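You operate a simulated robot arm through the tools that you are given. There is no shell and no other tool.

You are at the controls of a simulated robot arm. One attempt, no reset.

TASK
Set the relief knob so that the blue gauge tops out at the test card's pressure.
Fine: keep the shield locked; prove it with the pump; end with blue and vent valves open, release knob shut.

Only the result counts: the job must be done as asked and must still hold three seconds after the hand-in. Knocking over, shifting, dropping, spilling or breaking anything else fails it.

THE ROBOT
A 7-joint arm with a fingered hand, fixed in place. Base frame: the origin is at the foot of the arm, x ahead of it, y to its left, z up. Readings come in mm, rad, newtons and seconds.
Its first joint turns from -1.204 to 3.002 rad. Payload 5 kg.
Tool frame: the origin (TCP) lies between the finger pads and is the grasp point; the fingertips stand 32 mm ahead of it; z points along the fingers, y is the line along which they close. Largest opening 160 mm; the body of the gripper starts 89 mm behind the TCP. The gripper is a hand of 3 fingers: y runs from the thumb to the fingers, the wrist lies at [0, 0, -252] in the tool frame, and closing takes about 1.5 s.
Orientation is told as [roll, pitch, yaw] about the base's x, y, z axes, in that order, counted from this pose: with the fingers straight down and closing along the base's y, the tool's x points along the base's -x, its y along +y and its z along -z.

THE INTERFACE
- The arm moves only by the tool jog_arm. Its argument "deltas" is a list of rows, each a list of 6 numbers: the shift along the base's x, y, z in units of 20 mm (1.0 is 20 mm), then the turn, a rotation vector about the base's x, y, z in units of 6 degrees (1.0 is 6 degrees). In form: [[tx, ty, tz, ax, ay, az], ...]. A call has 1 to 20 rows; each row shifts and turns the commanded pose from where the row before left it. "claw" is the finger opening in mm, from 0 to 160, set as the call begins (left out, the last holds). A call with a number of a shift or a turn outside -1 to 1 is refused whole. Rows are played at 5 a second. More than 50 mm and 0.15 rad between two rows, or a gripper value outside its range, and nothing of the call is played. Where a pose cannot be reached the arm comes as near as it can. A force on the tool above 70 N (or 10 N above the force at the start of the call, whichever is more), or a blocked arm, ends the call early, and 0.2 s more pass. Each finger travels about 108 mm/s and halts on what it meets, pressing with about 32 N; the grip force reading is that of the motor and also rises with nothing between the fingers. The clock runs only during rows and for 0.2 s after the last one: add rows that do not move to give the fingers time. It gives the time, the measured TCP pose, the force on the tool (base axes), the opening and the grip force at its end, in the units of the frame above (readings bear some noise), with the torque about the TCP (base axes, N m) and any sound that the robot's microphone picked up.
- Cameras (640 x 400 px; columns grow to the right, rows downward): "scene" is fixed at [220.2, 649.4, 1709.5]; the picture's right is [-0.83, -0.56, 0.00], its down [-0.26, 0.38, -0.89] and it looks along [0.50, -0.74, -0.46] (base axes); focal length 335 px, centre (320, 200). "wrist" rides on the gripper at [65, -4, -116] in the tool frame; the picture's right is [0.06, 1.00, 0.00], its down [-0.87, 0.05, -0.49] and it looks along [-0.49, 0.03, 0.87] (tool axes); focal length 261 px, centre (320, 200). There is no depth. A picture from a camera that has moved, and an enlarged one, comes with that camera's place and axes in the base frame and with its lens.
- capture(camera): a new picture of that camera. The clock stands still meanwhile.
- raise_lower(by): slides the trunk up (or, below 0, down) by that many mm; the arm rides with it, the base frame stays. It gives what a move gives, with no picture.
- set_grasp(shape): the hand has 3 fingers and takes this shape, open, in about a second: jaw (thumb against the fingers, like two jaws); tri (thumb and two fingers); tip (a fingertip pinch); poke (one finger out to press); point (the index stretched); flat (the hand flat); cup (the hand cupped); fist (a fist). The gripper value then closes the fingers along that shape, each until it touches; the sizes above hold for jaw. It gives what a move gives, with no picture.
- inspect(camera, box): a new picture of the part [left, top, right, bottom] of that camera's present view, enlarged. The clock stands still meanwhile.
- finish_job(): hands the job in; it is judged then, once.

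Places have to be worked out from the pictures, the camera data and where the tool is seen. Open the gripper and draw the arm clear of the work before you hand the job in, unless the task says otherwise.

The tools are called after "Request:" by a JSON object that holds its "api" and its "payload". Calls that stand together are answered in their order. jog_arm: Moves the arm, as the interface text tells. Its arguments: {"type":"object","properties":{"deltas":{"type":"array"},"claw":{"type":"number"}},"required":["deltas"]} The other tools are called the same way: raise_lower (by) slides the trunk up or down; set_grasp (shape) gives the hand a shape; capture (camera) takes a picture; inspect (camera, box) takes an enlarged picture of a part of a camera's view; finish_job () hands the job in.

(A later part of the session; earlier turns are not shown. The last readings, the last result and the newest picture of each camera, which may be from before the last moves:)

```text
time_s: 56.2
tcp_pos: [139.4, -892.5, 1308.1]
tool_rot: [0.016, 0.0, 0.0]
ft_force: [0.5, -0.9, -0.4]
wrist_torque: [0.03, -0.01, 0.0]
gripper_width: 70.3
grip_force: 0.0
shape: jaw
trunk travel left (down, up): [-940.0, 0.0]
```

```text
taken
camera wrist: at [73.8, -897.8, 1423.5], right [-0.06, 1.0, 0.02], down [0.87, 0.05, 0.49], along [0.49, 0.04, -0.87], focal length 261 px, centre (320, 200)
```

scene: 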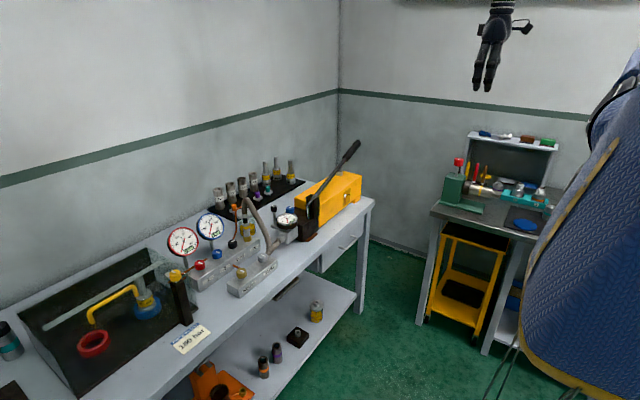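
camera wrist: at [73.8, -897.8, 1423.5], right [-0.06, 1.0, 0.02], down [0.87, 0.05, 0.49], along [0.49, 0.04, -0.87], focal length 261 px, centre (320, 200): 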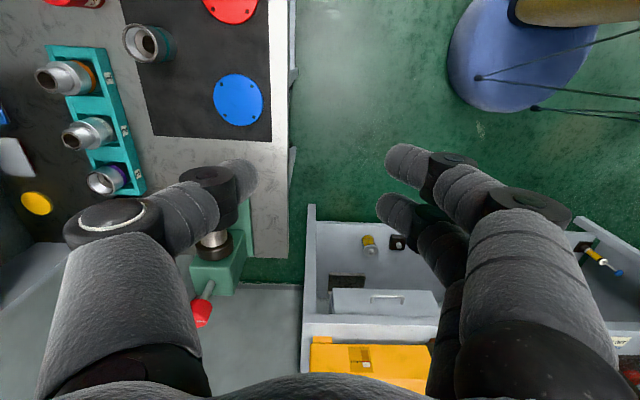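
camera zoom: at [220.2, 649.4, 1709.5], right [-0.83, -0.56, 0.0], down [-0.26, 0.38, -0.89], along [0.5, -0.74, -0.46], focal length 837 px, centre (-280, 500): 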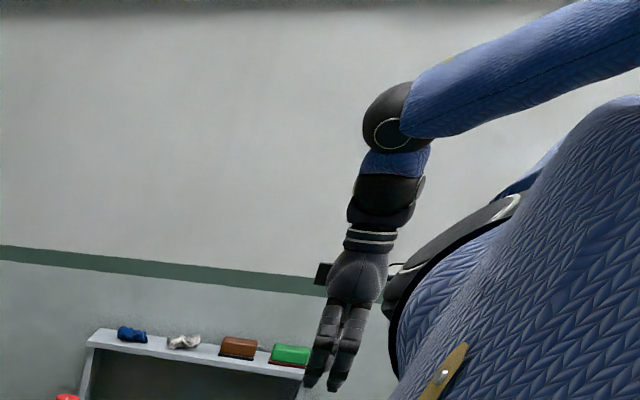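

Good, no limits flagged. One more move down/back, then begin swinging forward.

Request:
{"api": "jog_arm", "payload": {"deltas": [[-1, -0.5, -1, 0, 0, 0], [-1, -0.5, -1, 0, 0, 0], [-1, -0.5, -1, 0, 0, 0], [-1, -0.5, -1, 0, 0, 0], [-0.8, -0.5, -1, 0, 0, 0], [-0.5, -0.5, -1, 0, 0, 0]]}}

Request:
{"api": "inspect", "payload": {"camera": "scene", "box": [520, 0, 640, 200]}}

Request:
{"api": "capture", "payload": {"camera": "wrist"}}

```text
time_s: 57.6
tcp_pos: [34.5, -951.5, 1188.9]
tool_rot: [0.017, -0.002, -0.001]
ft_force: [-0.2, -0.4, -0.7]
wrist_torque: [0.03, 0.02, 0.01]
gripper_width: 70.4
grip_force: 0.1
shape: jaw
trunk travel left (down, up): [-940.0, 0.0]
```

```text
2.00 times, centred on (580, 100) of scene
camera zoom: at [220.2, 649.4, 1709.5], right [-0.83, -0.56, 0.0], down [-0.26, 0.38, -0.89], along [0.5, -0.74, -0.46], focal length 670 px, centre (-200, 400)
```

zoom: 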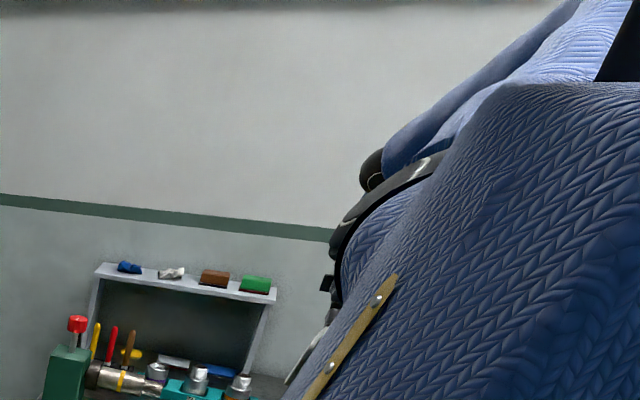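

```text
taken
camera wrist: at [-31.1, -958.1, 1303.7], right [-0.06, 1.0, 0.02], down [0.87, 0.05, 0.49], along [0.49, 0.04, -0.87], focal length 261 px, centre (320, 200)
```

wrist: 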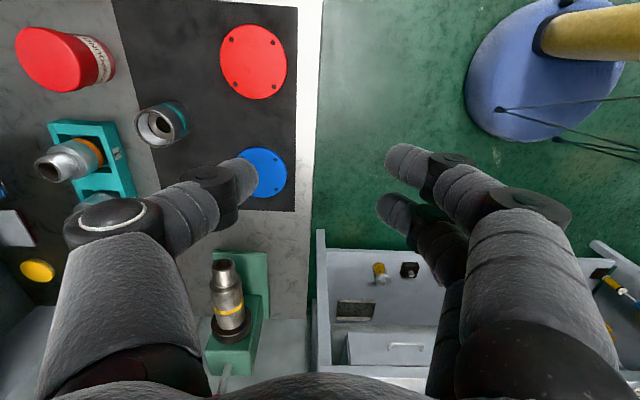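

Now swing forward around the shoulder at constant radius (z≈1190), staying clear of the side-table press and the pump handle end (~(1010,-865)).

Request:
{"api": "jog_arm", "payload": {"deltas": [[1, 0.05, 0, 0, 0, 0], [1, 0.05, 0, 0, 0, 0], [1, 0.05, 0, 0, 0, 0], [1, 0.05, 0, 0, 0, 0], [1, 0.05, 0, 0, 0, 0], [1, 0.1, 0, 0, 0, 0], [1, 0.1, 0, 0, 0, 0], [1, 0.1, 0, 0, 0, 0], [1, 0.2, 0, 0, 0, 0], [1, 0.3, 0, 0, 0, 0], [1, 0.3, 0, 0, 0, 0], [1, 0.4, 0, 0, 0, 0], [1, 0.4, 0, 0, 0, 0], [1, 0.4, 0, 0, 0, 0], [1, 0.5, 0, 0, 0, 0], [1, 0.5, 0, 0, 0, 0], [1, 0.6, 0, 0, 0, 0], [1, 0.7, 0, 0, 0, 0], [1, 0.8, 0, 0, 0, 0], [1, 0.8, 0, 0, 0, 0]]}}

Request:
{"api": "inspect", "payload": {"camera": "scene", "box": [420, 0, 640, 200]}}

```text
time_s: 61.8
tcp_pos: [436.5, -821.1, 1189.6]
tool_rot: [0.016, 0.001, -0.001]
ft_force: [0.5, 0.1, 0.1]
wrist_torque: [-0.01, 0.02, 0.01]
gripper_width: 70.5
grip_force: 0.1
shape: jaw
trunk travel left (down, up): [-940.0, 0.0]
```

```text
2.00 times, centred on (530, 100) of scene
camera zoom: at [220.2, 649.4, 1709.5], right [-0.83, -0.56, 0.0], down [-0.26, 0.38, -0.89], along [0.5, -0.74, -0.46], focal length 670 px, centre (-100, 400)
```

zoom: 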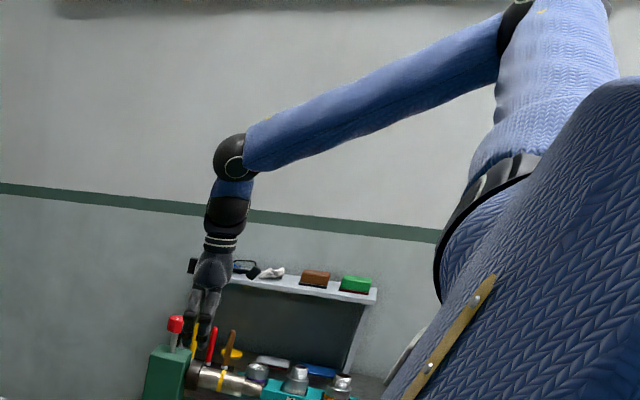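

The elbow is now on the outer side — the posture has come round. Continue swinging forward and left toward the front.

Request:
{"api": "jog_arm", "payload": {"deltas": [[1, 0.5, 0, 0, 0, 0], [1, 0.5, 0, 0, 0, 0], [1, 0.6, 0, 0, 0, 0], [1, 0.6, 0, 0, 0, 0], [1, 0.7, 0, 0, 0, 0], [1, 0.8, 0, 0, 0, 0], [1, 0.8, 0, 0, 0, 0], [1, 1, 0, 0, 0, 0], [1, 1, 0, 0, 0, 0], [0.8, 1, 0, 0, 0, 0], [0.8, 1, 0, 0, 0, 0], [0.6, 1, 0, 0, 0, 0], [0.5, 1, 0, 0, 0, 0], [0.5, 1, 0, 0, 0, 0], [0.4, 1, 0, 0, 0, 0], [0.3, 1, 0, 0, 0, 0], [0.3, 1, 0, 0, 0, 0], [0.2, 1, 0, 0, 0, 0], [0.2, 1, 0, 0, 0, 0], [0.2, 1, 0, 0, 0, 0]]}}

Request:
{"api": "inspect", "payload": {"camera": "scene", "box": [300, 0, 640, 200]}}

```text
time_s: 66.0
tcp_pos: [710.6, -473.2, 1189.7]
tool_rot: [0.017, -0.002, -0.001]
ft_force: [0.1, -0.7, 0.6]
wrist_torque: [0.0, 0.01, -0.01]
gripper_width: 70.2
grip_force: 0.1
shape: jaw
trunk travel left (down, up): [-940.0, 0.0]
```

```text
1.88 times, centred on (470, 100) of scene
camera zoom: at [220.2, 649.4, 1709.5], right [-0.83, -0.56, 0.0], down [-0.26, 0.38, -0.89], along [0.5, -0.74, -0.46], focal length 630 px, centre (38, 388)
```

zoom: 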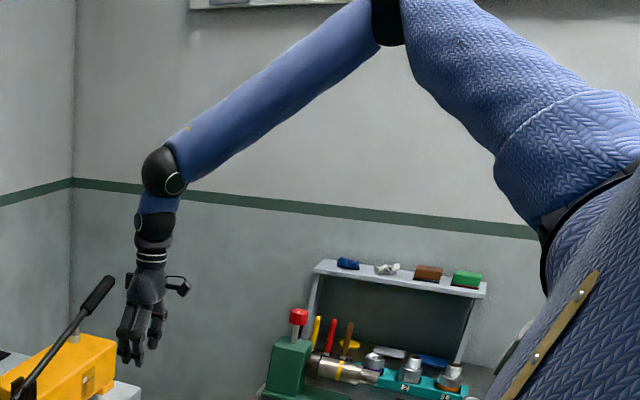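

Elbow remains outward and the arm follows freely. Continue left toward y≈-100 and see whether the limit is gone.

Request:
{"api": "jog_arm", "payload": {"deltas": [[0.3, 1, 0, 0, 0, 0], [0.3, 1, 0, 0, 0, 0], [0.3, 1, 0, 0, 0, 0], [0.3, 1, 0, 0, 0, 0], [0.3, 1, 0, 0, 0, 0], [0.3, 1, 0, 0, 0, 0], [0.3, 1, 0, 0, 0, 0], [0.3, 1, 0, 0, 0, 0], [0.3, 1, 0, 0, 0, 0], [0.3, 1, 0, 0, 0, 0], [0.3, 1, 0, 0, 0, 0], [0.3, 1, 0, 0, 0, 0], [0.3, 1, 0, 0, 0, 0], [0.3, 1, 0, 0, 0, 0], [0.3, 1, 0, 0, 0, 0], [0.3, 1, 0, 0, 0, 0]]}}

Request:
{"api": "inspect", "payload": {"camera": "scene", "box": [300, 0, 640, 200]}}

```text
time_s: 69.4
tcp_pos: [772.1, -196.0, 1216.1]
tool_rot: [0.021, -0.004, 0.0]
ft_force: [0.6, 0.3, 0.8]
wrist_torque: [-0.02, -0.04, 0.03]
gripper_width: 70.6
grip_force: 0.1
shape: jaw
out of reach, approached as far as the arm can: row 13, 14, 15, 16
trunk travel left (down, up): [-940.0, 0.0]
```

```text
1.88 times, centred on (470, 100) of scene
camera zoom: at [220.2, 649.4, 1709.5], right [-0.83, -0.56, 0.0], down [-0.26, 0.38, -0.89], along [0.5, -0.74, -0.46], focal length 630 px, centre (38, 388)
```

zoom: 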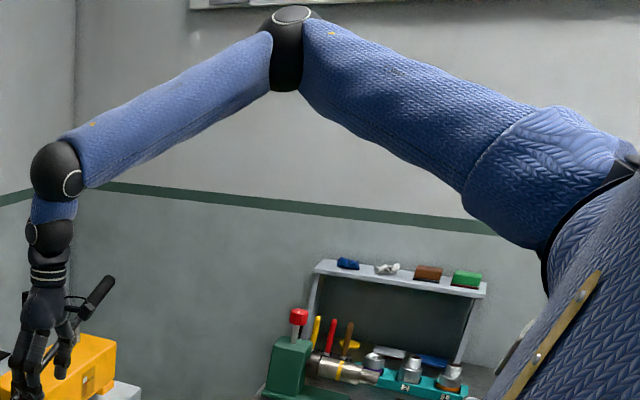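

The limit pattern now makes sense: the upper arm seems to be in an "over-the-top" shoulder branch (first joint pinned at its -1.2 limit). To switch branch the elbow must pass straight out to the right and then below horizontal. I'll go back to the right side first.

Request:
{"api": "jog_arm", "payload": {"deltas": [[-0.2, -1, 0, 0, 0, 0], [-0.2, -1, 0, 0, 0, 0], [-0.2, -1, 0, 0, 0, 0], [-0.2, -1, 0, 0, 0, 0], [-0.2, -1, 0, 0, 0, 0], [-0.2, -1, 0, 0, 0, 0], [-0.2, -1, 0, 0, 0, 0], [-0.2, -1, 0, 0, 0, 0], [-0.2, -1, 0, 0, 0, 0], [-0.2, -1, 0, 0, 0, 0], [-0.2, -1, 0, 0, 0, 0], [-0.2, -1, 0, 0, 0, 0], [-0.2, -1, 0, 0, 0, 0], [-0.3, -1, 0, 0, 0, 0], [-0.5, -1, 0, 0, 0, 0], [-0.7, -1, 0, 0, 0, 0], [-1, -1, 0, 0, 0, 0], [-1, -1, 0, 0, 0, 0], [-1, -1, 0, 0, 0, 0], [-1, -1, 0, 0, 0, 0]]}}

Request:
{"api": "jog_arm", "payload": {"deltas": [[-1, -1, 0, 0, 0, 0], [-1, -0.9, 0, 0, 0, 0], [-1, -0.9, 0, 0, 0, 0], [-1, -0.8, 0, 0, 0, 0], [-1, -0.8, 0, 0, 0, 0], [-1, -0.8, 0.3, 0, 0, 0], [-1, -0.7, 0.3, 0, 0, 0], [-1, -0.7, 0.3, 0, 0, 0], [-1, -0.7, 0.3, 0, 0, 0], [-1, -0.7, 0.3, 0, 0, 0], [-1, -0.7, 0.3, 0, 0, 0], [-1, -0.7, 0.3, 0, 0, 0]]}}

```text
time_s: 73.6
tcp_pos: [608.4, -597.2, 1216.1]
tool_rot: [0.016, -0.003, 0.001]
ft_force: [-0.3, -0.3, -0.4]
wrist_torque: [0.02, -0.03, -0.01]
gripper_width: 70.4
grip_force: 0.1
shape: jaw
trunk travel left (down, up): [-940.0, 0.0]
```

```text
time_s: 76.2
tcp_pos: [369.3, -786.3, 1255.9]
tool_rot: [0.013, -0.001, 0.0]
ft_force: [-0.3, -0.8, -0.7]
wrist_torque: [-0.01, -0.03, 0.02]
gripper_width: 70.3
grip_force: 0.0
shape: jaw
trunk travel left (down, up): [-940.0, 0.0]
```

Now tilt the hand 45° forward while moving to the right-side staging point, then check the arm.

Request:
{"api": "jog_arm", "payload": {"deltas": [[0, -0.8, 0.25, 0, -0.9, 0], [0, -0.9, 0.25, 0, -0.9, 0], [0, -0.9, 0.25, 0, -0.9, 0], [-0.1, -0.9, 0.25, 0, -0.9, 0], [-0.1, -0.9, 0.25, 0, -0.9, 0], [-0.1, -0.9, 0.25, 0, -1, 0], [-0.2, -0.9, 0.25, 0, -1, 0], [-0.2, -0.9, 0.25, 0, -1, 0]]}}

Request:
{"api": "inspect", "payload": {"camera": "scene", "box": [460, 0, 640, 200]}}

Request:
{"api": "capture", "payload": {"camera": "wrist"}}

```text
time_s: 78.0
tcp_pos: [353.8, -927.3, 1298.3]
tool_rot: [0.017, -0.789, -0.001]
ft_force: [-0.5, -0.5, -0.8]
wrist_torque: [0.02, 0.01, 0.01]
gripper_width: 70.2
grip_force: 0.1
shape: jaw
trunk travel left (down, up): [-940.0, 0.0]
```

```text
2.00 times, centred on (550, 100) of scene
camera zoom: at [220.2, 649.4, 1709.5], right [-0.83, -0.56, 0.0], down [-0.26, 0.38, -0.89], along [0.5, -0.74, -0.46], focal length 670 px, centre (-140, 400)
```

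zoom: 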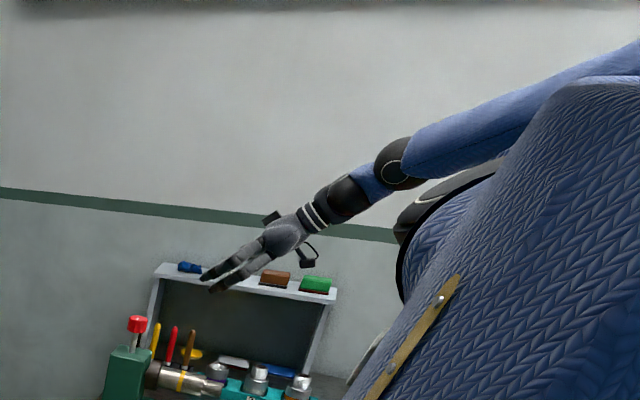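

```text
taken
camera wrist: at [227.1, -933.4, 1332.0], right [-0.06, 1.0, -0.03], down [0.26, 0.05, 0.96], along [0.96, 0.04, -0.27], focal length 261 px, centre (320, 200)
```

wrist: 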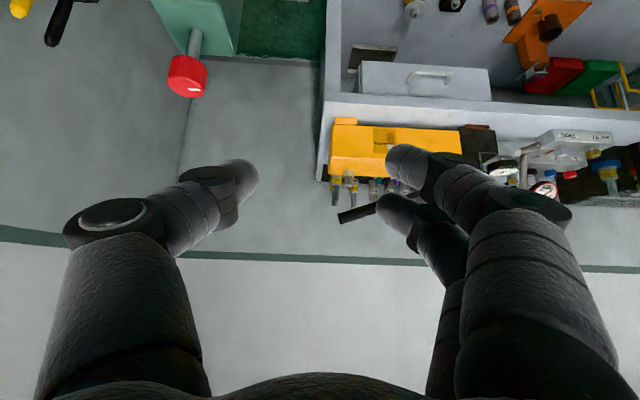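

Clear around. Lower along the right side in stages: first to z≈1145, then 995 while pulling slightly inward.

Request:
{"api": "jog_arm", "payload": {"deltas": [[0, 0, -1, 0, 0, 0], [0, 0, -1, 0, 0, 0], [0, 0, -1, 0, 0, 0], [0, 0, -1, 0, 0, 0], [0, 0, -1, 0, 0, 0], [0, 0.1, -1, 0, 0, 0], [0, 0.2, -1, 0, 0, 0], [0, 0.3, -1, 0, 0, 0], [0, 0.4, -1, 0, 0, 0], [0, 0.4, -1, 0, 0, 0], [0, 0.4, -1, 0, 0, 0], [0, 0.4, -1, 0, 0, 0]]}}

Request:
{"api": "inspect", "payload": {"camera": "scene", "box": [460, 0, 640, 200]}}

```text
time_s: 80.6
tcp_pos: [354.8, -883.4, 1056.2]
tool_rot: [0.018, -0.785, -0.002]
ft_force: [1.1, 0.5, 0.2]
wrist_torque: [0.05, -0.01, 0.01]
gripper_width: 70.2
grip_force: 0.1
shape: jaw
trunk travel left (down, up): [-940.0, 0.0]
```

```text
2.00 times, centred on (550, 100) of scene
camera zoom: at [220.2, 649.4, 1709.5], right [-0.83, -0.56, 0.0], down [-0.26, 0.38, -0.89], along [0.5, -0.74, -0.46], focal length 670 px, centre (-140, 400)
```

zoom: 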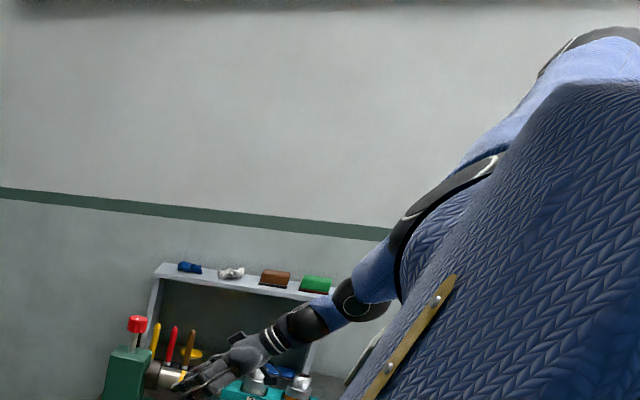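

The elbow is nearly straight out to the right. Continue down and inward, in front of the side table, to carry the elbow below horizontal.

Request:
{"api": "jog_arm", "payload": {"deltas": [[0, 0.5, -1, 0, 0, 0], [0, 0.5, -1, 0, 0, 0], [0, 0.5, -1, 0, 0, 0], [0, 0.6, -1, 0, 0, 0], [0, 0.6, -1, 0, 0, 0], [0, 0.7, -1, 0, 0, 0], [0, 0.7, -1, 0, 0, 0], [0, 0.7, -1, 0, 0, 0]]}}

Request:
{"api": "inspect", "payload": {"camera": "scene", "box": [460, 0, 640, 260]}}

Request:
{"api": "capture", "payload": {"camera": "wrist"}}

```text
time_s: 82.4
tcp_pos: [354.4, -787.2, 898.6]
tool_rot: [0.016, -0.786, -0.003]
ft_force: [-0.5, -0.2, 1.0]
wrist_torque: [0.01, -0.02, 0.02]
gripper_width: 70.4
grip_force: 0.1
shape: jaw
trunk travel left (down, up): [-940.0, 0.0]
```

```text
1.54 times, centred on (550, 130) of scene
camera zoom: at [220.2, 649.4, 1709.5], right [-0.83, -0.56, 0.0], down [-0.26, 0.38, -0.89], along [0.5, -0.74, -0.46], focal length 515 px, centre (-34, 308)
```

zoom: 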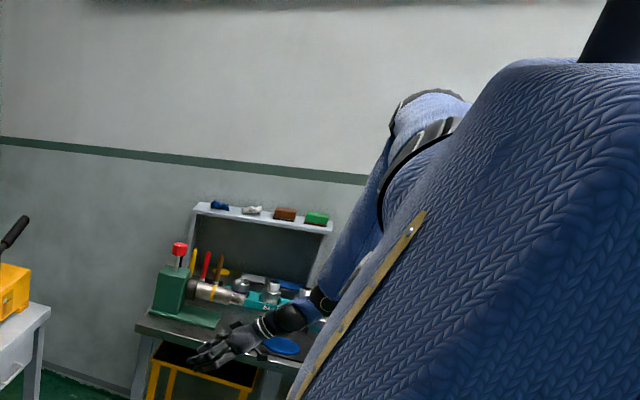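

```text
taken
camera wrist: at [226.5, -793.0, 932.4], right [-0.05, 1.0, -0.03], down [0.27, 0.05, 0.96], along [0.96, 0.04, -0.27], focal length 261 px, centre (320, 200)
```

wrist: 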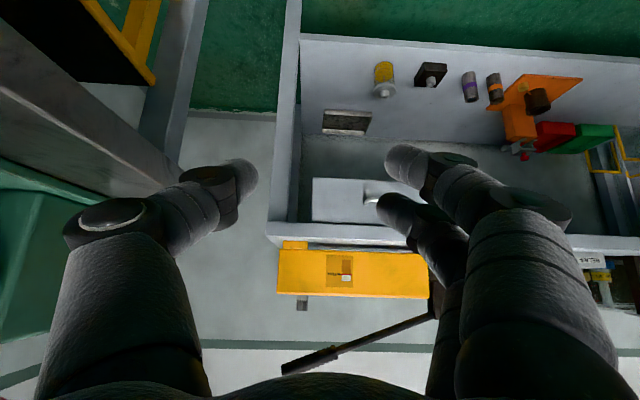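

The elbow is now almost exactly at the straight-out position. Continue down/inward through it.

Request:
{"api": "jog_arm", "payload": {"deltas": [[0, 0.8, -1, 0, 0, 0], [0, 0.8, -1, 0, 0, 0], [0, 0.8, -1, 0, 0, 0], [0, 0.9, -1, 0, 0, 0], [0, 0.9, -1, 0, 0, 0], [0, 1, -1, 0, 0, 0], [0, 1, -1, 0, 0, 0], [0, 1, -1, 0, 0, 0]]}}

Request:
{"api": "inspect", "payload": {"camera": "scene", "box": [460, 0, 640, 300]}}

Request:
{"api": "capture", "payload": {"camera": "wrist"}}

```text
time_s: 84.2
tcp_pos: [355.1, -642.6, 736.9]
tool_rot: [0.015, -0.787, -0.002]
ft_force: [-0.5, 0.3, 0.4]
wrist_torque: [0.01, 0.02, -0.01]
gripper_width: 70.4
grip_force: 0.1
shape: jaw
trunk travel left (down, up): [-940.0, 0.0]
```

```text
1.33 times, centred on (550, 150) of scene
camera zoom: at [220.2, 649.4, 1709.5], right [-0.83, -0.56, 0.0], down [-0.26, 0.38, -0.89], along [0.5, -0.74, -0.46], focal length 447 px, centre (13, 267)
```

zoom: 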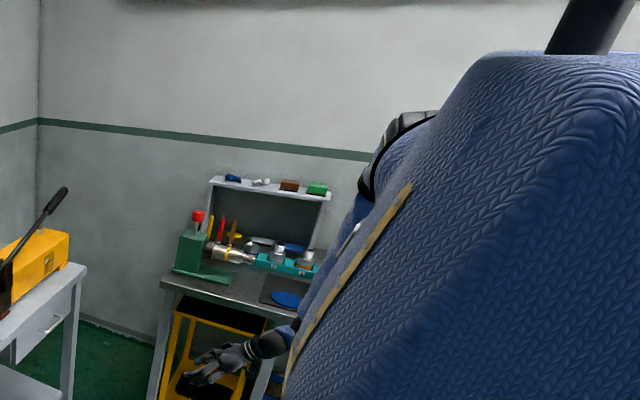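

```text
taken
camera wrist: at [227.3, -648.6, 771.3], right [-0.05, 1.0, -0.03], down [0.27, 0.05, 0.96], along [0.96, 0.04, -0.27], focal length 261 px, centre (320, 200)
```

wrist: 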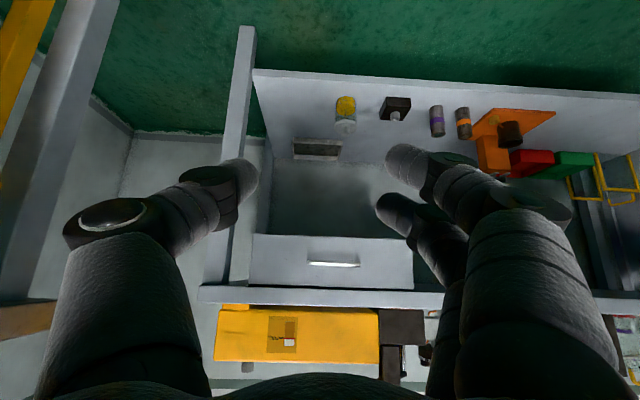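

The elbow has dropped below and behind the torso outline without any limit — posture switched. Now bring the hand forward and up to the front, staying in front of the bench edge.

Request:
{"api": "jog_arm", "payload": {"deltas": [[0.9, 0.5, 1, 0, 0, 0], [0.9, 0.6, 1, 0, 0, 0], [0.9, 0.6, 1, 0, 0, 0], [0.9, 0.7, 1, 0, 0, 0], [0.9, 0.7, 1, 0, 0, 0], [0.9, 0.7, 1, 0, 0, 0], [0.9, 0.7, 1, 0, 0, 0], [0.9, 0.7, 1, 0, 0, 0], [0.9, 0.8, 1, 0, 0, 0], [0.9, 0.8, 1, 0, 0, 0], [0.9, 0.8, 1, 0, 0, 0], [0.9, 0.8, 1, 0, 0, 0], [0.9, 0.8, 1, 0, 0, 0], [0.9, 0.8, 1, 0, 0, 0]]}}

Request:
{"api": "inspect", "payload": {"camera": "scene", "box": [340, 0, 640, 300]}}

```text
time_s: 87.2
tcp_pos: [606.5, -443.2, 1018.0]
tool_rot: [0.014, -0.784, -0.002]
ft_force: [0.3, 0.1, -0.4]
wrist_torque: [0.01, 0.02, 0.0]
gripper_width: 70.6
grip_force: 0.0
shape: jaw
trunk travel left (down, up): [-940.0, 0.0]
```

```text
1.33 times, centred on (490, 150) of scene
camera zoom: at [220.2, 649.4, 1709.5], right [-0.83, -0.56, 0.0], down [-0.26, 0.38, -0.89], along [0.5, -0.74, -0.46], focal length 447 px, centre (93, 267)
```

zoom: 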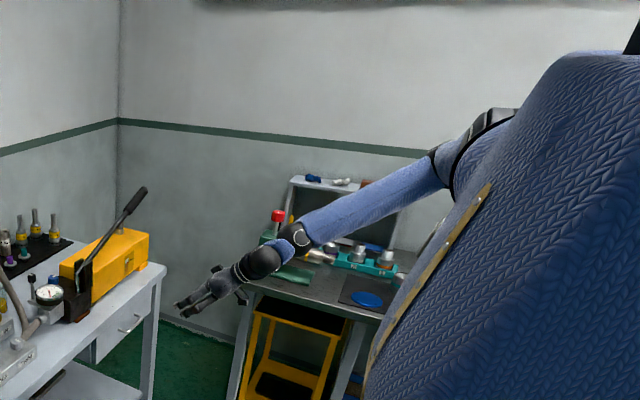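

Now the elbow sits low and outward. Continue forward-left to test the reach that was previously blocked.

Request:
{"api": "jog_arm", "payload": {"deltas": [[0.7, 1, 0.8, 0, 0, 0], [0.7, 1, 0.8, 0, 0, 0], [0.7, 1, 0.8, 0, 0, 0], [0.7, 1, 0.8, 0, 0, 0], [0.7, 1, 0.8, 0, 0, 0], [0.7, 1, 0.8, 0, 0, 0], [0.7, 1, 0.8, 0, 0, 0], [0.7, 1, 0.8, 0, 0, 0], [0.7, 1, 0.5, 0, 0, 0], [0.7, 1, 0.5, 0, 0, 0], [0.7, 1, 0.5, 0, 0, 0], [0.7, 1, 0.5, 0, 0, 0], [0.7, 1, 0, 0, 0, 0], [0.7, 1, 0, 0, 0, 0], [0.7, 1, 0, 0, 0, 0], [0.7, 1, 0, 0, 0, 0]]}}

Request:
{"api": "inspect", "payload": {"camera": "scene", "box": [300, 0, 640, 300]}}

```text
time_s: 90.6
tcp_pos: [830.8, -123.8, 1184.1]
tool_rot: [0.015, -0.786, -0.001]
ft_force: [0.3, 0.0, 0.4]
wrist_torque: [-0.02, 0.02, 0.03]
gripper_width: 70.2
grip_force: 0.1
shape: jaw
trunk travel left (down, up): [-940.0, 0.0]
```

```text
1.33 times, centred on (470, 150) of scene
camera zoom: at [220.2, 649.4, 1709.5], right [-0.83, -0.56, 0.0], down [-0.26, 0.38, -0.89], along [0.5, -0.74, -0.46], focal length 447 px, centre (120, 267)
```

zoom: 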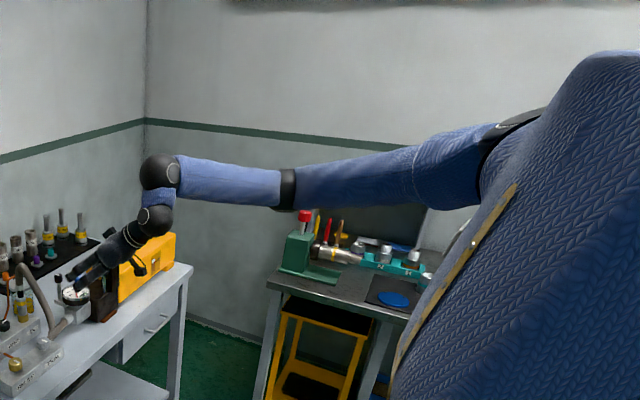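

Excellent — no limits now. Continue toward (1000, 0, 1150), staying above the hose and manifold.

Request:
{"api": "jog_arm", "payload": {"deltas": [[1, 0.8, 0, 0, 0, 0], [1, 0.8, 0, 0, 0, 0], [1, 0.8, 0, 0, 0, 0], [1, 0.8, 0, 0, 0, 0], [1, 0.8, 0, 0, 0, 0], [1, 0.8, 0, 0, 0, 0], [1, 0.8, 0, 0, 0, 0], [1, 0.6, 0, 0, 0, 0]]}}

Request:
{"api": "capture", "payload": {"camera": "wrist"}}

Request:
{"api": "inspect", "payload": {"camera": "scene", "box": [140, 60, 460, 260]}}

```text
time_s: 92.4
tcp_pos: [991.5, -0.4, 1185.1]
tool_rot: [0.016, -0.786, -0.003]
ft_force: [0.2, 0.3, -0.7]
wrist_torque: [-0.02, 0.04, 0.01]
gripper_width: 70.4
grip_force: 0.0
shape: jaw
trunk travel left (down, up): [-940.0, 0.0]
```

```text
taken
camera wrist: at [864.5, -5.7, 1220.6], right [-0.05, 1.0, -0.03], down [0.27, 0.05, 0.96], along [0.96, 0.04, -0.27], focal length 261 px, centre (320, 200)
```

wrist: 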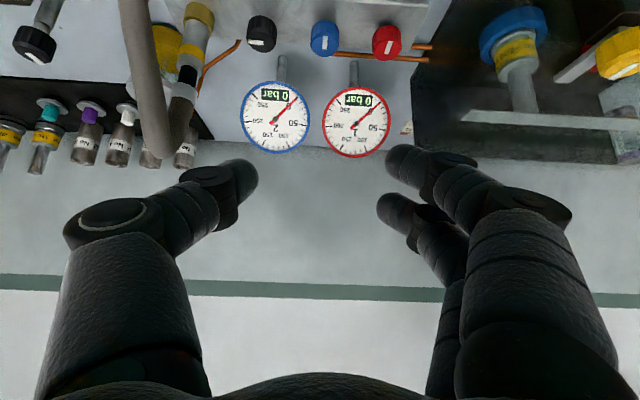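

```text
2.00 times, centred on (300, 160) of scene
camera zoom: at [220.2, 649.4, 1709.5], right [-0.83, -0.56, 0.0], down [-0.26, 0.38, -0.89], along [0.5, -0.74, -0.46], focal length 670 px, centre (360, 280)
```

zoom: 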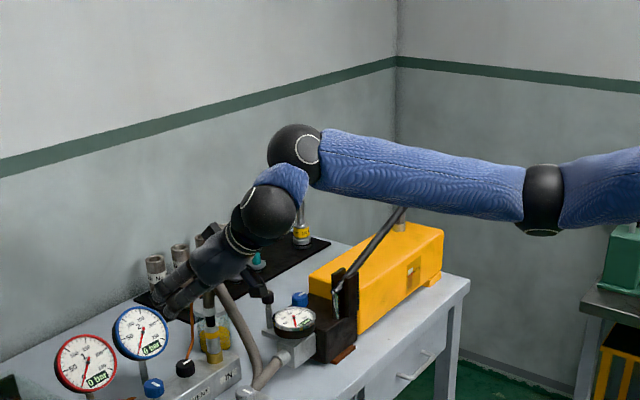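

The posture works. Now I'll lower the trunk in steps while raising the hand equally, to have the shoulder nearer to the knob level, and go tool-down a bit back for a close look at the knobs.

Request:
{"api": "jog_arm", "payload": {"deltas": [[-1, 0, 1, 0, 0.8, 0], [-1, 0, 1, 0, 0.8, 0], [-1, 0, 1, 0, 0.8, 0], [-1, 0, 1, 0, 0.8, 0], [-1, 0, 1, 0, 0.8, 0], [-1, 0, 1, 0, 0.8, 0]]}}

Request:
{"api": "raise_lower", "payload": {"by": -150}}

Request:
{"api": "capture", "payload": {"camera": "wrist"}}

```text
time_s: 93.8
tcp_pos: [870.5, 2.4, 1306.4]
tool_rot: [0.014, -0.284, -0.002]
ft_force: [0.6, -0.4, -0.2]
wrist_torque: [-0.01, -0.05, 0.01]
gripper_width: 70.5
grip_force: 0.1
shape: jaw
trunk travel left (down, up): [-940.0, 0.0]
```

```text
time_s: 95.6
tcp_pos: [871.7, 0.7, 1155.6]
tool_rot: [0.017, -0.282, -0.001]
ft_force: [-0.6, 0.4, 0.0]
wrist_torque: [0.04, 0.01, 0.03]
gripper_width: 70.7
grip_force: 0.0
shape: jaw
trunk travel left (down, up): [-790.0, 150.0]
```

```text
taken
camera wrist: at [777.0, -4.3, 1248.0], right [-0.06, 1.0, 0.0], down [0.7, 0.05, 0.72], along [0.71, 0.04, -0.7], focal length 261 px, centre (320, 200)
```

wrist: 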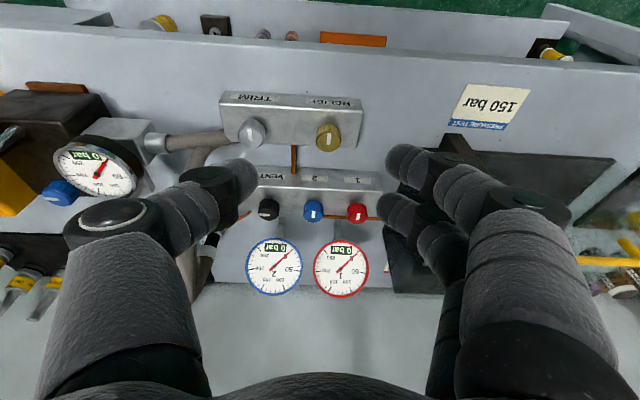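

I have a clear view. I'll zoom on the knobs and gauges from here for precise positions and mark orientations.

Request:
{"api": "inspect", "payload": {"camera": "wrist", "box": [210, 80, 400, 230]}}

Request:
{"api": "inspect", "payload": {"camera": "wrist", "box": [20, 80, 260, 230]}}

Request:
{"api": "inspect", "payload": {"camera": "wrist", "box": [235, 220, 385, 310]}}

```text
2.67 times, centred on (305, 155) of wrist
camera zoom: at [777.0, -4.3, 1248.0], right [-0.06, 1.0, 0.0], down [0.7, 0.05, 0.72], along [0.71, 0.04, -0.7], focal length 695 px, centre (360, 320)
```

zoom: 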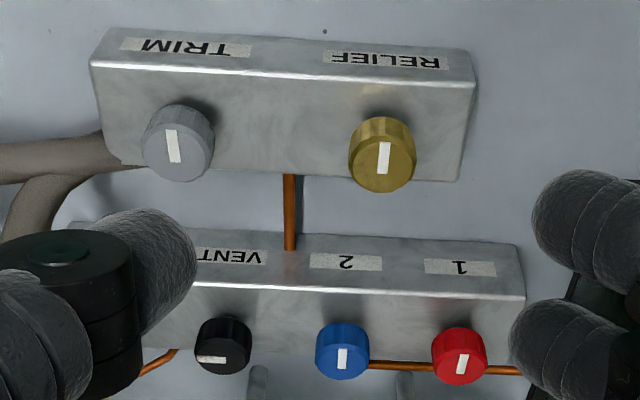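

```text
2.67 times, centred on (140, 155) of wrist
camera zoom: at [777.0, -4.3, 1248.0], right [-0.06, 1.0, 0.0], down [0.7, 0.05, 0.72], along [0.71, 0.04, -0.7], focal length 695 px, centre (800, 320)
```

zoom: 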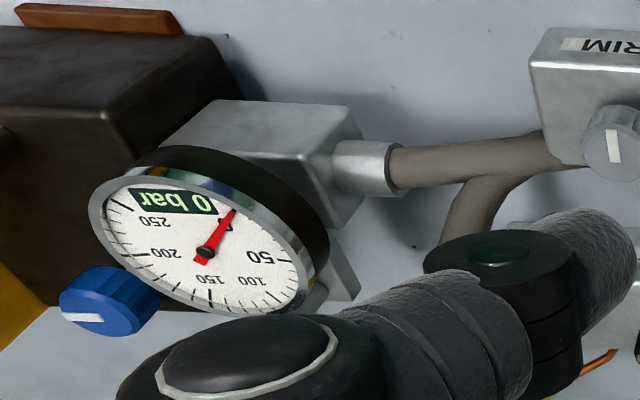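

```text
4.27 times, centred on (310, 265) of wrist
camera zoom: at [777.0, -4.3, 1248.0], right [-0.06, 1.0, 0.0], down [0.7, 0.05, 0.72], along [0.71, 0.04, -0.7], focal length 1112 px, centre (363, -77)
```

zoom: 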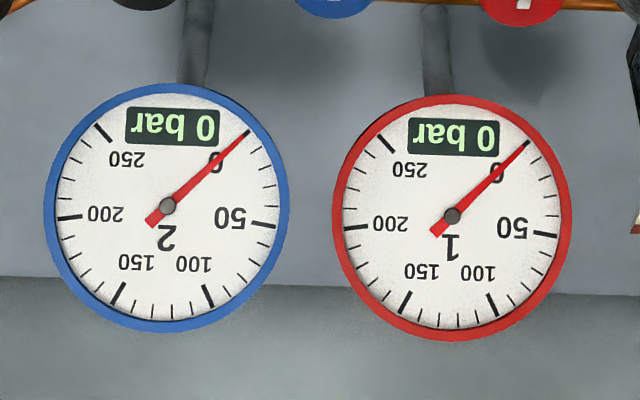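

I'll zoom in harder on each knob to see the pointer marks.

Request:
{"api": "inspect", "payload": {"camera": "wrist", "box": [250, 185, 380, 235]}}

Request:
{"api": "inspect", "payload": {"camera": "wrist", "box": [230, 100, 350, 170]}}

Request:
{"api": "inspect", "payload": {"camera": "scene", "box": [160, 240, 250, 300]}}

```text
4.92 times, centred on (315, 210) of wrist
camera zoom: at [777.0, -4.3, 1248.0], right [-0.06, 1.0, 0.0], down [0.7, 0.05, 0.72], along [0.71, 0.04, -0.7], focal length 1283 px, centre (345, 151)
```

zoom: 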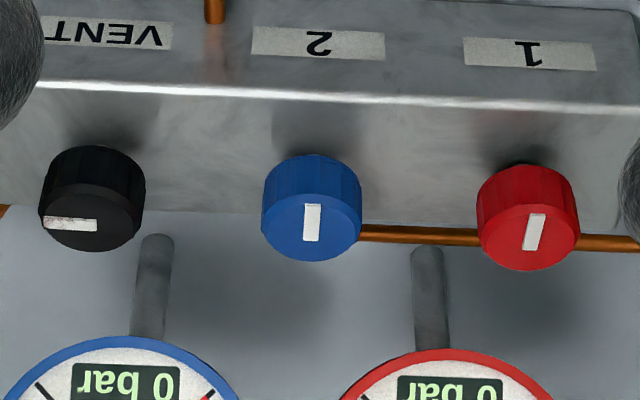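

```text
5.33 times, centred on (290, 135) of wrist
camera zoom: at [777.0, -4.3, 1248.0], right [-0.06, 1.0, 0.0], down [0.7, 0.05, 0.72], along [0.71, 0.04, -0.7], focal length 1390 px, centre (480, 547)
```

zoom: 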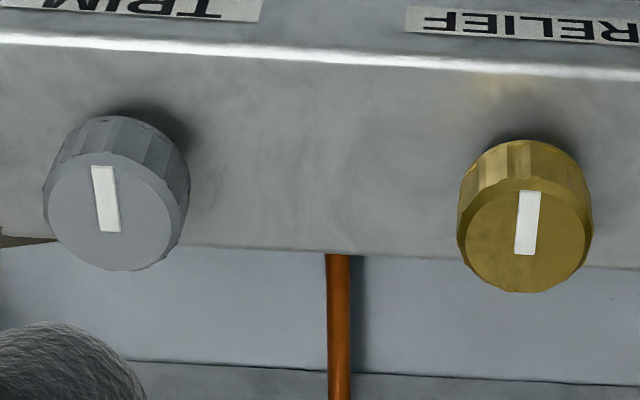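

```text
6.67 times, centred on (205, 270) of scene
camera zoom: at [220.2, 649.4, 1709.5], right [-0.83, -0.56, 0.0], down [-0.26, 0.38, -0.89], along [0.5, -0.74, -0.46], focal length 2233 px, centre (1087, -267)
```

zoom: 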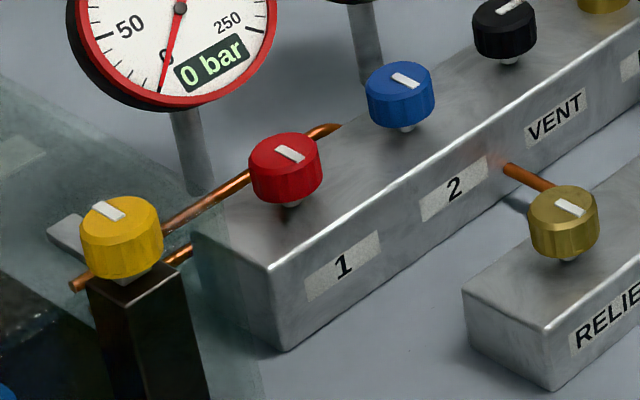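

Pointers read: valves 1, 2, RELIEF and TRIM point toward me (-x); VENT and pump RELEASE point to -y. Knobs are ~36 mm wide; valve 2's top is about (1124, 4, 947). I'll lower the trunk to put the shoulder near the working height.

Request:
{"api": "raise_lower", "payload": {"by": -170}}

Request:
{"api": "jog_arm", "payload": {"deltas": [[0.5, 0, 1, 0, -1, 0], [0.5, 0, 1, 0, -1, 0], [0.5, 0, 1, 0, -1, 0], [0.5, 0, 1, 0, -1, 0], [1, 0, 1, 0, -0.8, 0], [1, 0, 0, 0, 0, 0], [1, 0, 0, 0, 0, 0], [1, 0, 0, 0, 0, 0]]}}

Request:
{"api": "capture", "payload": {"camera": "wrist"}}

Request:
{"api": "capture", "payload": {"camera": "scene"}}

```text
time_s: 97.5
tcp_pos: [870.7, 1.9, 987.1]
tool_rot: [0.015, -0.282, 0.0]
ft_force: [0.8, -0.5, -0.1]
wrist_torque: [0.01, 0.01, 0.01]
gripper_width: 70.5
grip_force: 0.1
shape: jaw
trunk travel left (down, up): [-620.0, 320.0]
```

```text
time_s: 99.3
tcp_pos: [993.7, 1.6, 1085.8]
tool_rot: [0.018, -0.786, -0.002]
ft_force: [-0.4, 0.2, 0.3]
wrist_torque: [-0.02, 0.02, 0.03]
gripper_width: 70.2
grip_force: 0.0
shape: jaw
trunk travel left (down, up): [-620.0, 320.0]
```

```text
taken
camera wrist: at [865.6, -3.9, 1121.4], right [-0.05, 1.0, -0.03], down [0.27, 0.05, 0.96], along [0.96, 0.04, -0.27], focal length 261 px, centre (320, 200)
```

wrist: 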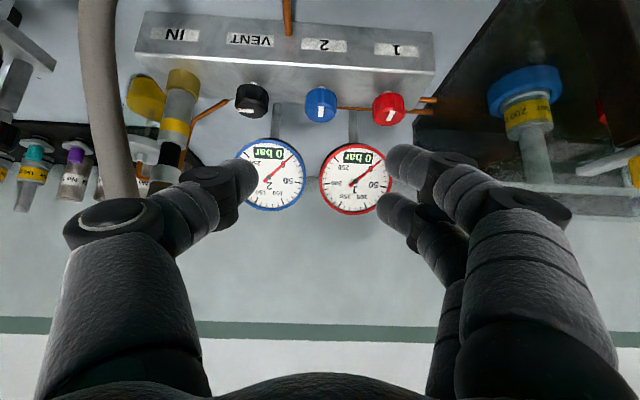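

```text
taken
```

scene: 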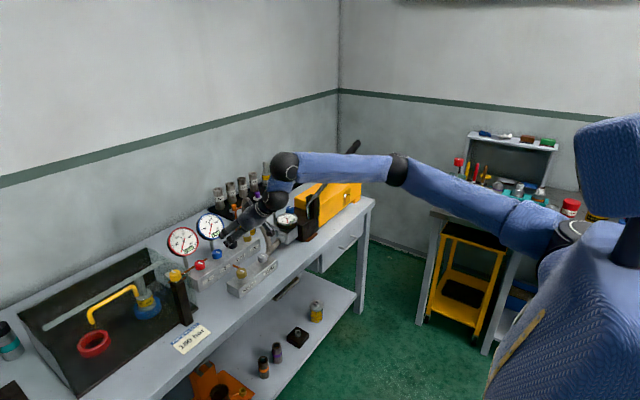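

Let me zoom on the valve row from this new angle to refine the positions.

Request:
{"api": "inspect", "payload": {"camera": "wrist", "box": [220, 20, 440, 150]}}

Request:
{"api": "inspect", "payload": {"camera": "wrist", "box": [60, 0, 280, 200]}}

```text
2.91 times, centred on (330, 85) of wrist
camera zoom: at [865.6, -3.9, 1121.4], right [-0.05, 1.0, -0.03], down [0.27, 0.05, 0.96], along [0.96, 0.04, -0.27], focal length 758 px, centre (291, 534)
```

zoom: 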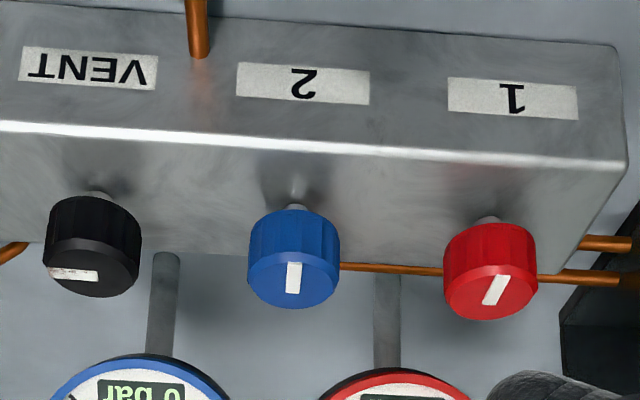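

```text
2.00 times, centred on (170, 100) of wrist
camera zoom: at [865.6, -3.9, 1121.4], right [-0.05, 1.0, -0.03], down [0.27, 0.05, 0.96], along [0.96, 0.04, -0.27], focal length 521 px, centre (620, 400)
```

zoom: 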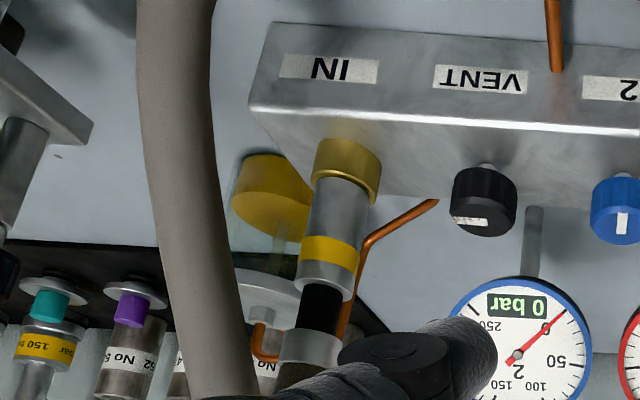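

Refined: valves at x≈1123, y≈-74/4/82, top z≈947; manifold top ≈912. I'll approach valve 2 (blue) with a 45° tilt, yaw -16°, fingers open 70, to a pre-grasp point about 57 mm back and above.

Request:
{"api": "jog_arm", "payload": {"deltas": [[0, 0, 0, 0, 0, -0.9], [0, 0, 0, 0, 0, -0.9], [0, 0, 0, 0, 0, -0.87], [0.74, 0.18, -0.85, 0, 0, 0], [0.74, 0.18, -0.85, 0, 0, 0], [0.74, 0.18, -0.85, 0, 0, 0], [0.74, 0.18, -0.85, 0, 0, 0], [0.74, 0.18, -0.85, 0, 0, 0]], "claw": 70}}

Request:
{"api": "capture", "payload": {"camera": "wrist"}}

Request:
{"api": "inspect", "payload": {"camera": "scene", "box": [150, 170, 350, 300]}}

```text
time_s: 101.1
tcp_pos: [1065.3, 19.4, 1001.1]
tool_rot: [0.017, -0.786, -0.282]
ft_force: [-0.5, 0.0, -0.1]
wrist_torque: [0.04, -0.02, 0.04]
gripper_width: 70.3
grip_force: 0.0
shape: jaw
trunk travel left (down, up): [-620.0, 320.0]
```

```text
taken
camera wrist: at [941.9, 49.8, 1036.1], right [0.22, 0.97, -0.03], down [0.27, -0.03, 0.96], along [0.94, -0.22, -0.27], focal length 261 px, centre (320, 200)
```

wrist: 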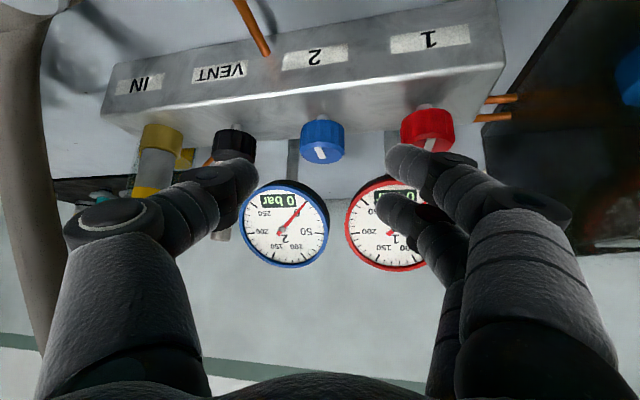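

```text
3.08 times, centred on (250, 235) of scene
camera zoom: at [220.2, 649.4, 1709.5], right [-0.83, -0.56, 0.0], down [-0.26, 0.38, -0.89], along [0.5, -0.74, -0.46], focal length 1031 px, centre (535, 92)
```

zoom: 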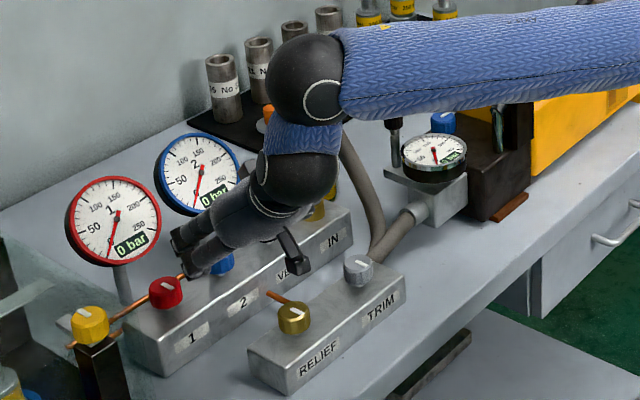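

Well centred on the blue knob. Advance along the tool axis most of the way, then check.

Request:
{"api": "jog_arm", "payload": {"deltas": [[0.42, -0.11, -0.42, 0, 0, 0], [0.42, -0.11, -0.42, 0, 0, 0], [0.42, -0.11, -0.42, 0, 0, 0], [0.42, -0.11, -0.42, 0, 0, 0]]}}

Request:
{"api": "capture", "payload": {"camera": "wrist"}}

Request:
{"api": "inspect", "payload": {"camera": "scene", "box": [180, 210, 280, 280]}}

```text
time_s: 102.1
tcp_pos: [1099.3, 9.4, 967.3]
tool_rot: [0.015, -0.785, -0.282]
ft_force: [0.6, 0.4, -0.3]
wrist_torque: [-0.01, 0.02, -0.03]
gripper_width: 70.4
grip_force: 0.1
shape: jaw
trunk travel left (down, up): [-620.0, 320.0]
```

```text
taken
camera wrist: at [974.2, 40.6, 1002.3], right [0.22, 0.97, -0.03], down [0.27, -0.03, 0.96], along [0.94, -0.22, -0.27], focal length 261 px, centre (320, 200)
```

wrist: 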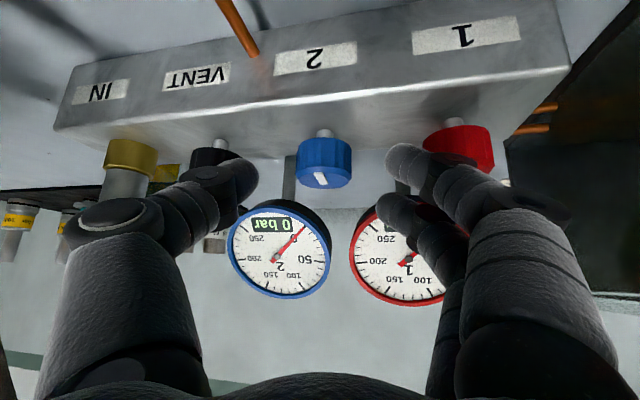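

```text
5.71 times, centred on (230, 245) of scene
camera zoom: at [220.2, 649.4, 1709.5], right [-0.83, -0.56, 0.0], down [-0.26, 0.38, -0.89], along [0.5, -0.74, -0.46], focal length 1914 px, centre (834, -57)
```

zoom: 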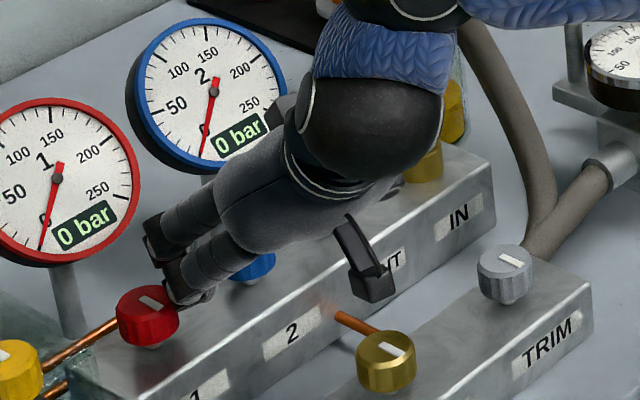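

The near finger is close to the red knob, so I narrow the opening to 56 mm and then advance the rest.

Request:
{"api": "jog_arm", "payload": {"deltas": [[0, 0, 0, 0, 0, 0], [0, 0, 0, 0, 0, 0], [0.4, -0.08, -0.4, 0, 0, 0], [0.4, -0.08, -0.4, 0, 0, 0]], "claw": 56}}

Request:
{"api": "capture", "payload": {"camera": "wrist"}}

Request:
{"api": "inspect", "payload": {"camera": "scene", "box": [180, 220, 260, 275]}}

```text
time_s: 103.1
tcp_pos: [1113.8, 5.3, 951.6]
tool_rot: [0.015, -0.786, -0.281]
ft_force: [-4.2, -5.7, 0.3]
wrist_torque: [0.07, 0.01, 0.22]
gripper_width: 54.4
grip_force: 0.0
shape: jaw
trunk travel left (down, up): [-620.0, 320.0]
```

```text
taken
camera wrist: at [990.3, 34.8, 986.9], right [0.22, 0.97, -0.03], down [0.27, -0.03, 0.96], along [0.94, -0.22, -0.27], focal length 261 px, centre (320, 200)
```

wrist: 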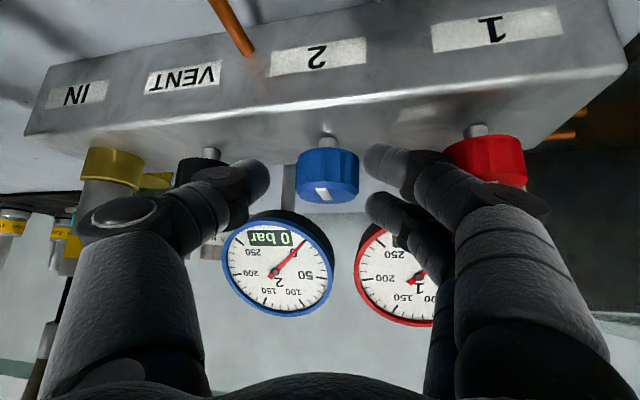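

```text
7.27 times, centred on (220, 248) of scene
camera zoom: at [220.2, 649.4, 1709.5], right [-0.83, -0.56, 0.0], down [-0.26, 0.38, -0.89], along [0.5, -0.74, -0.46], focal length 2436 px, centre (1047, -146)
```

zoom: 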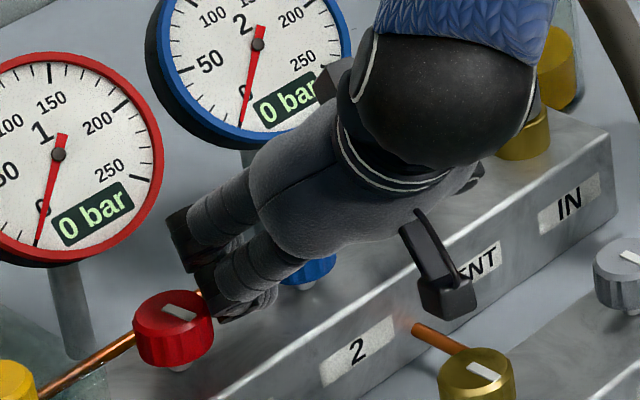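

A light contact (≈7 N), probably the finger's outer side against the red knob; closing will draw it away. I close on the blue knob now and check.

Request:
{"api": "jog_arm", "payload": {"deltas": [[0, 0, 0, 0, 0, 0], [0, 0, 0, 0, 0, 0], [0, 0, 0, 0, 0, 0], [0, 0, 0, 0, 0, 0], [0, 0, 0, 0, 0, 0]], "claw": 20}}

Request:
{"api": "capture", "payload": {"camera": "wrist"}}

Request:
{"api": "inspect", "payload": {"camera": "scene", "box": [180, 220, 260, 275]}}

```text
time_s: 104.3
tcp_pos: [1116.7, 7.3, 952.5]
tool_rot: [0.015, -0.784, -0.278]
ft_force: [1.0, 4.2, -0.2]
wrist_torque: [0.19, 0.01, 0.08]
gripper_width: 26.3
grip_force: 32.0
shape: jaw
trunk travel left (down, up): [-620.0, 320.0]
```

```text
taken
camera wrist: at [990.6, 36.6, 986.6], right [0.22, 0.97, -0.03], down [0.27, -0.03, 0.96], along [0.94, -0.22, -0.27], focal length 261 px, centre (320, 200)
```

wrist: 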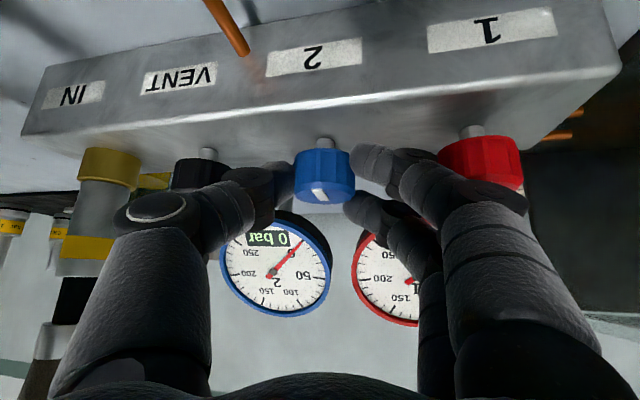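

```text
7.27 times, centred on (220, 248) of scene
camera zoom: at [220.2, 649.4, 1709.5], right [-0.83, -0.56, 0.0], down [-0.26, 0.38, -0.89], along [0.5, -0.74, -0.46], focal length 2436 px, centre (1047, -146)
```

zoom: 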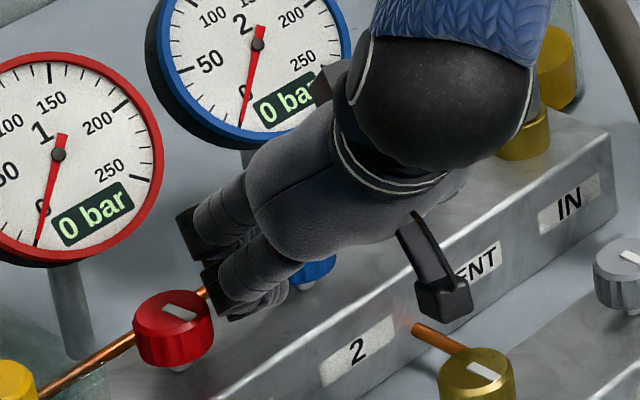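

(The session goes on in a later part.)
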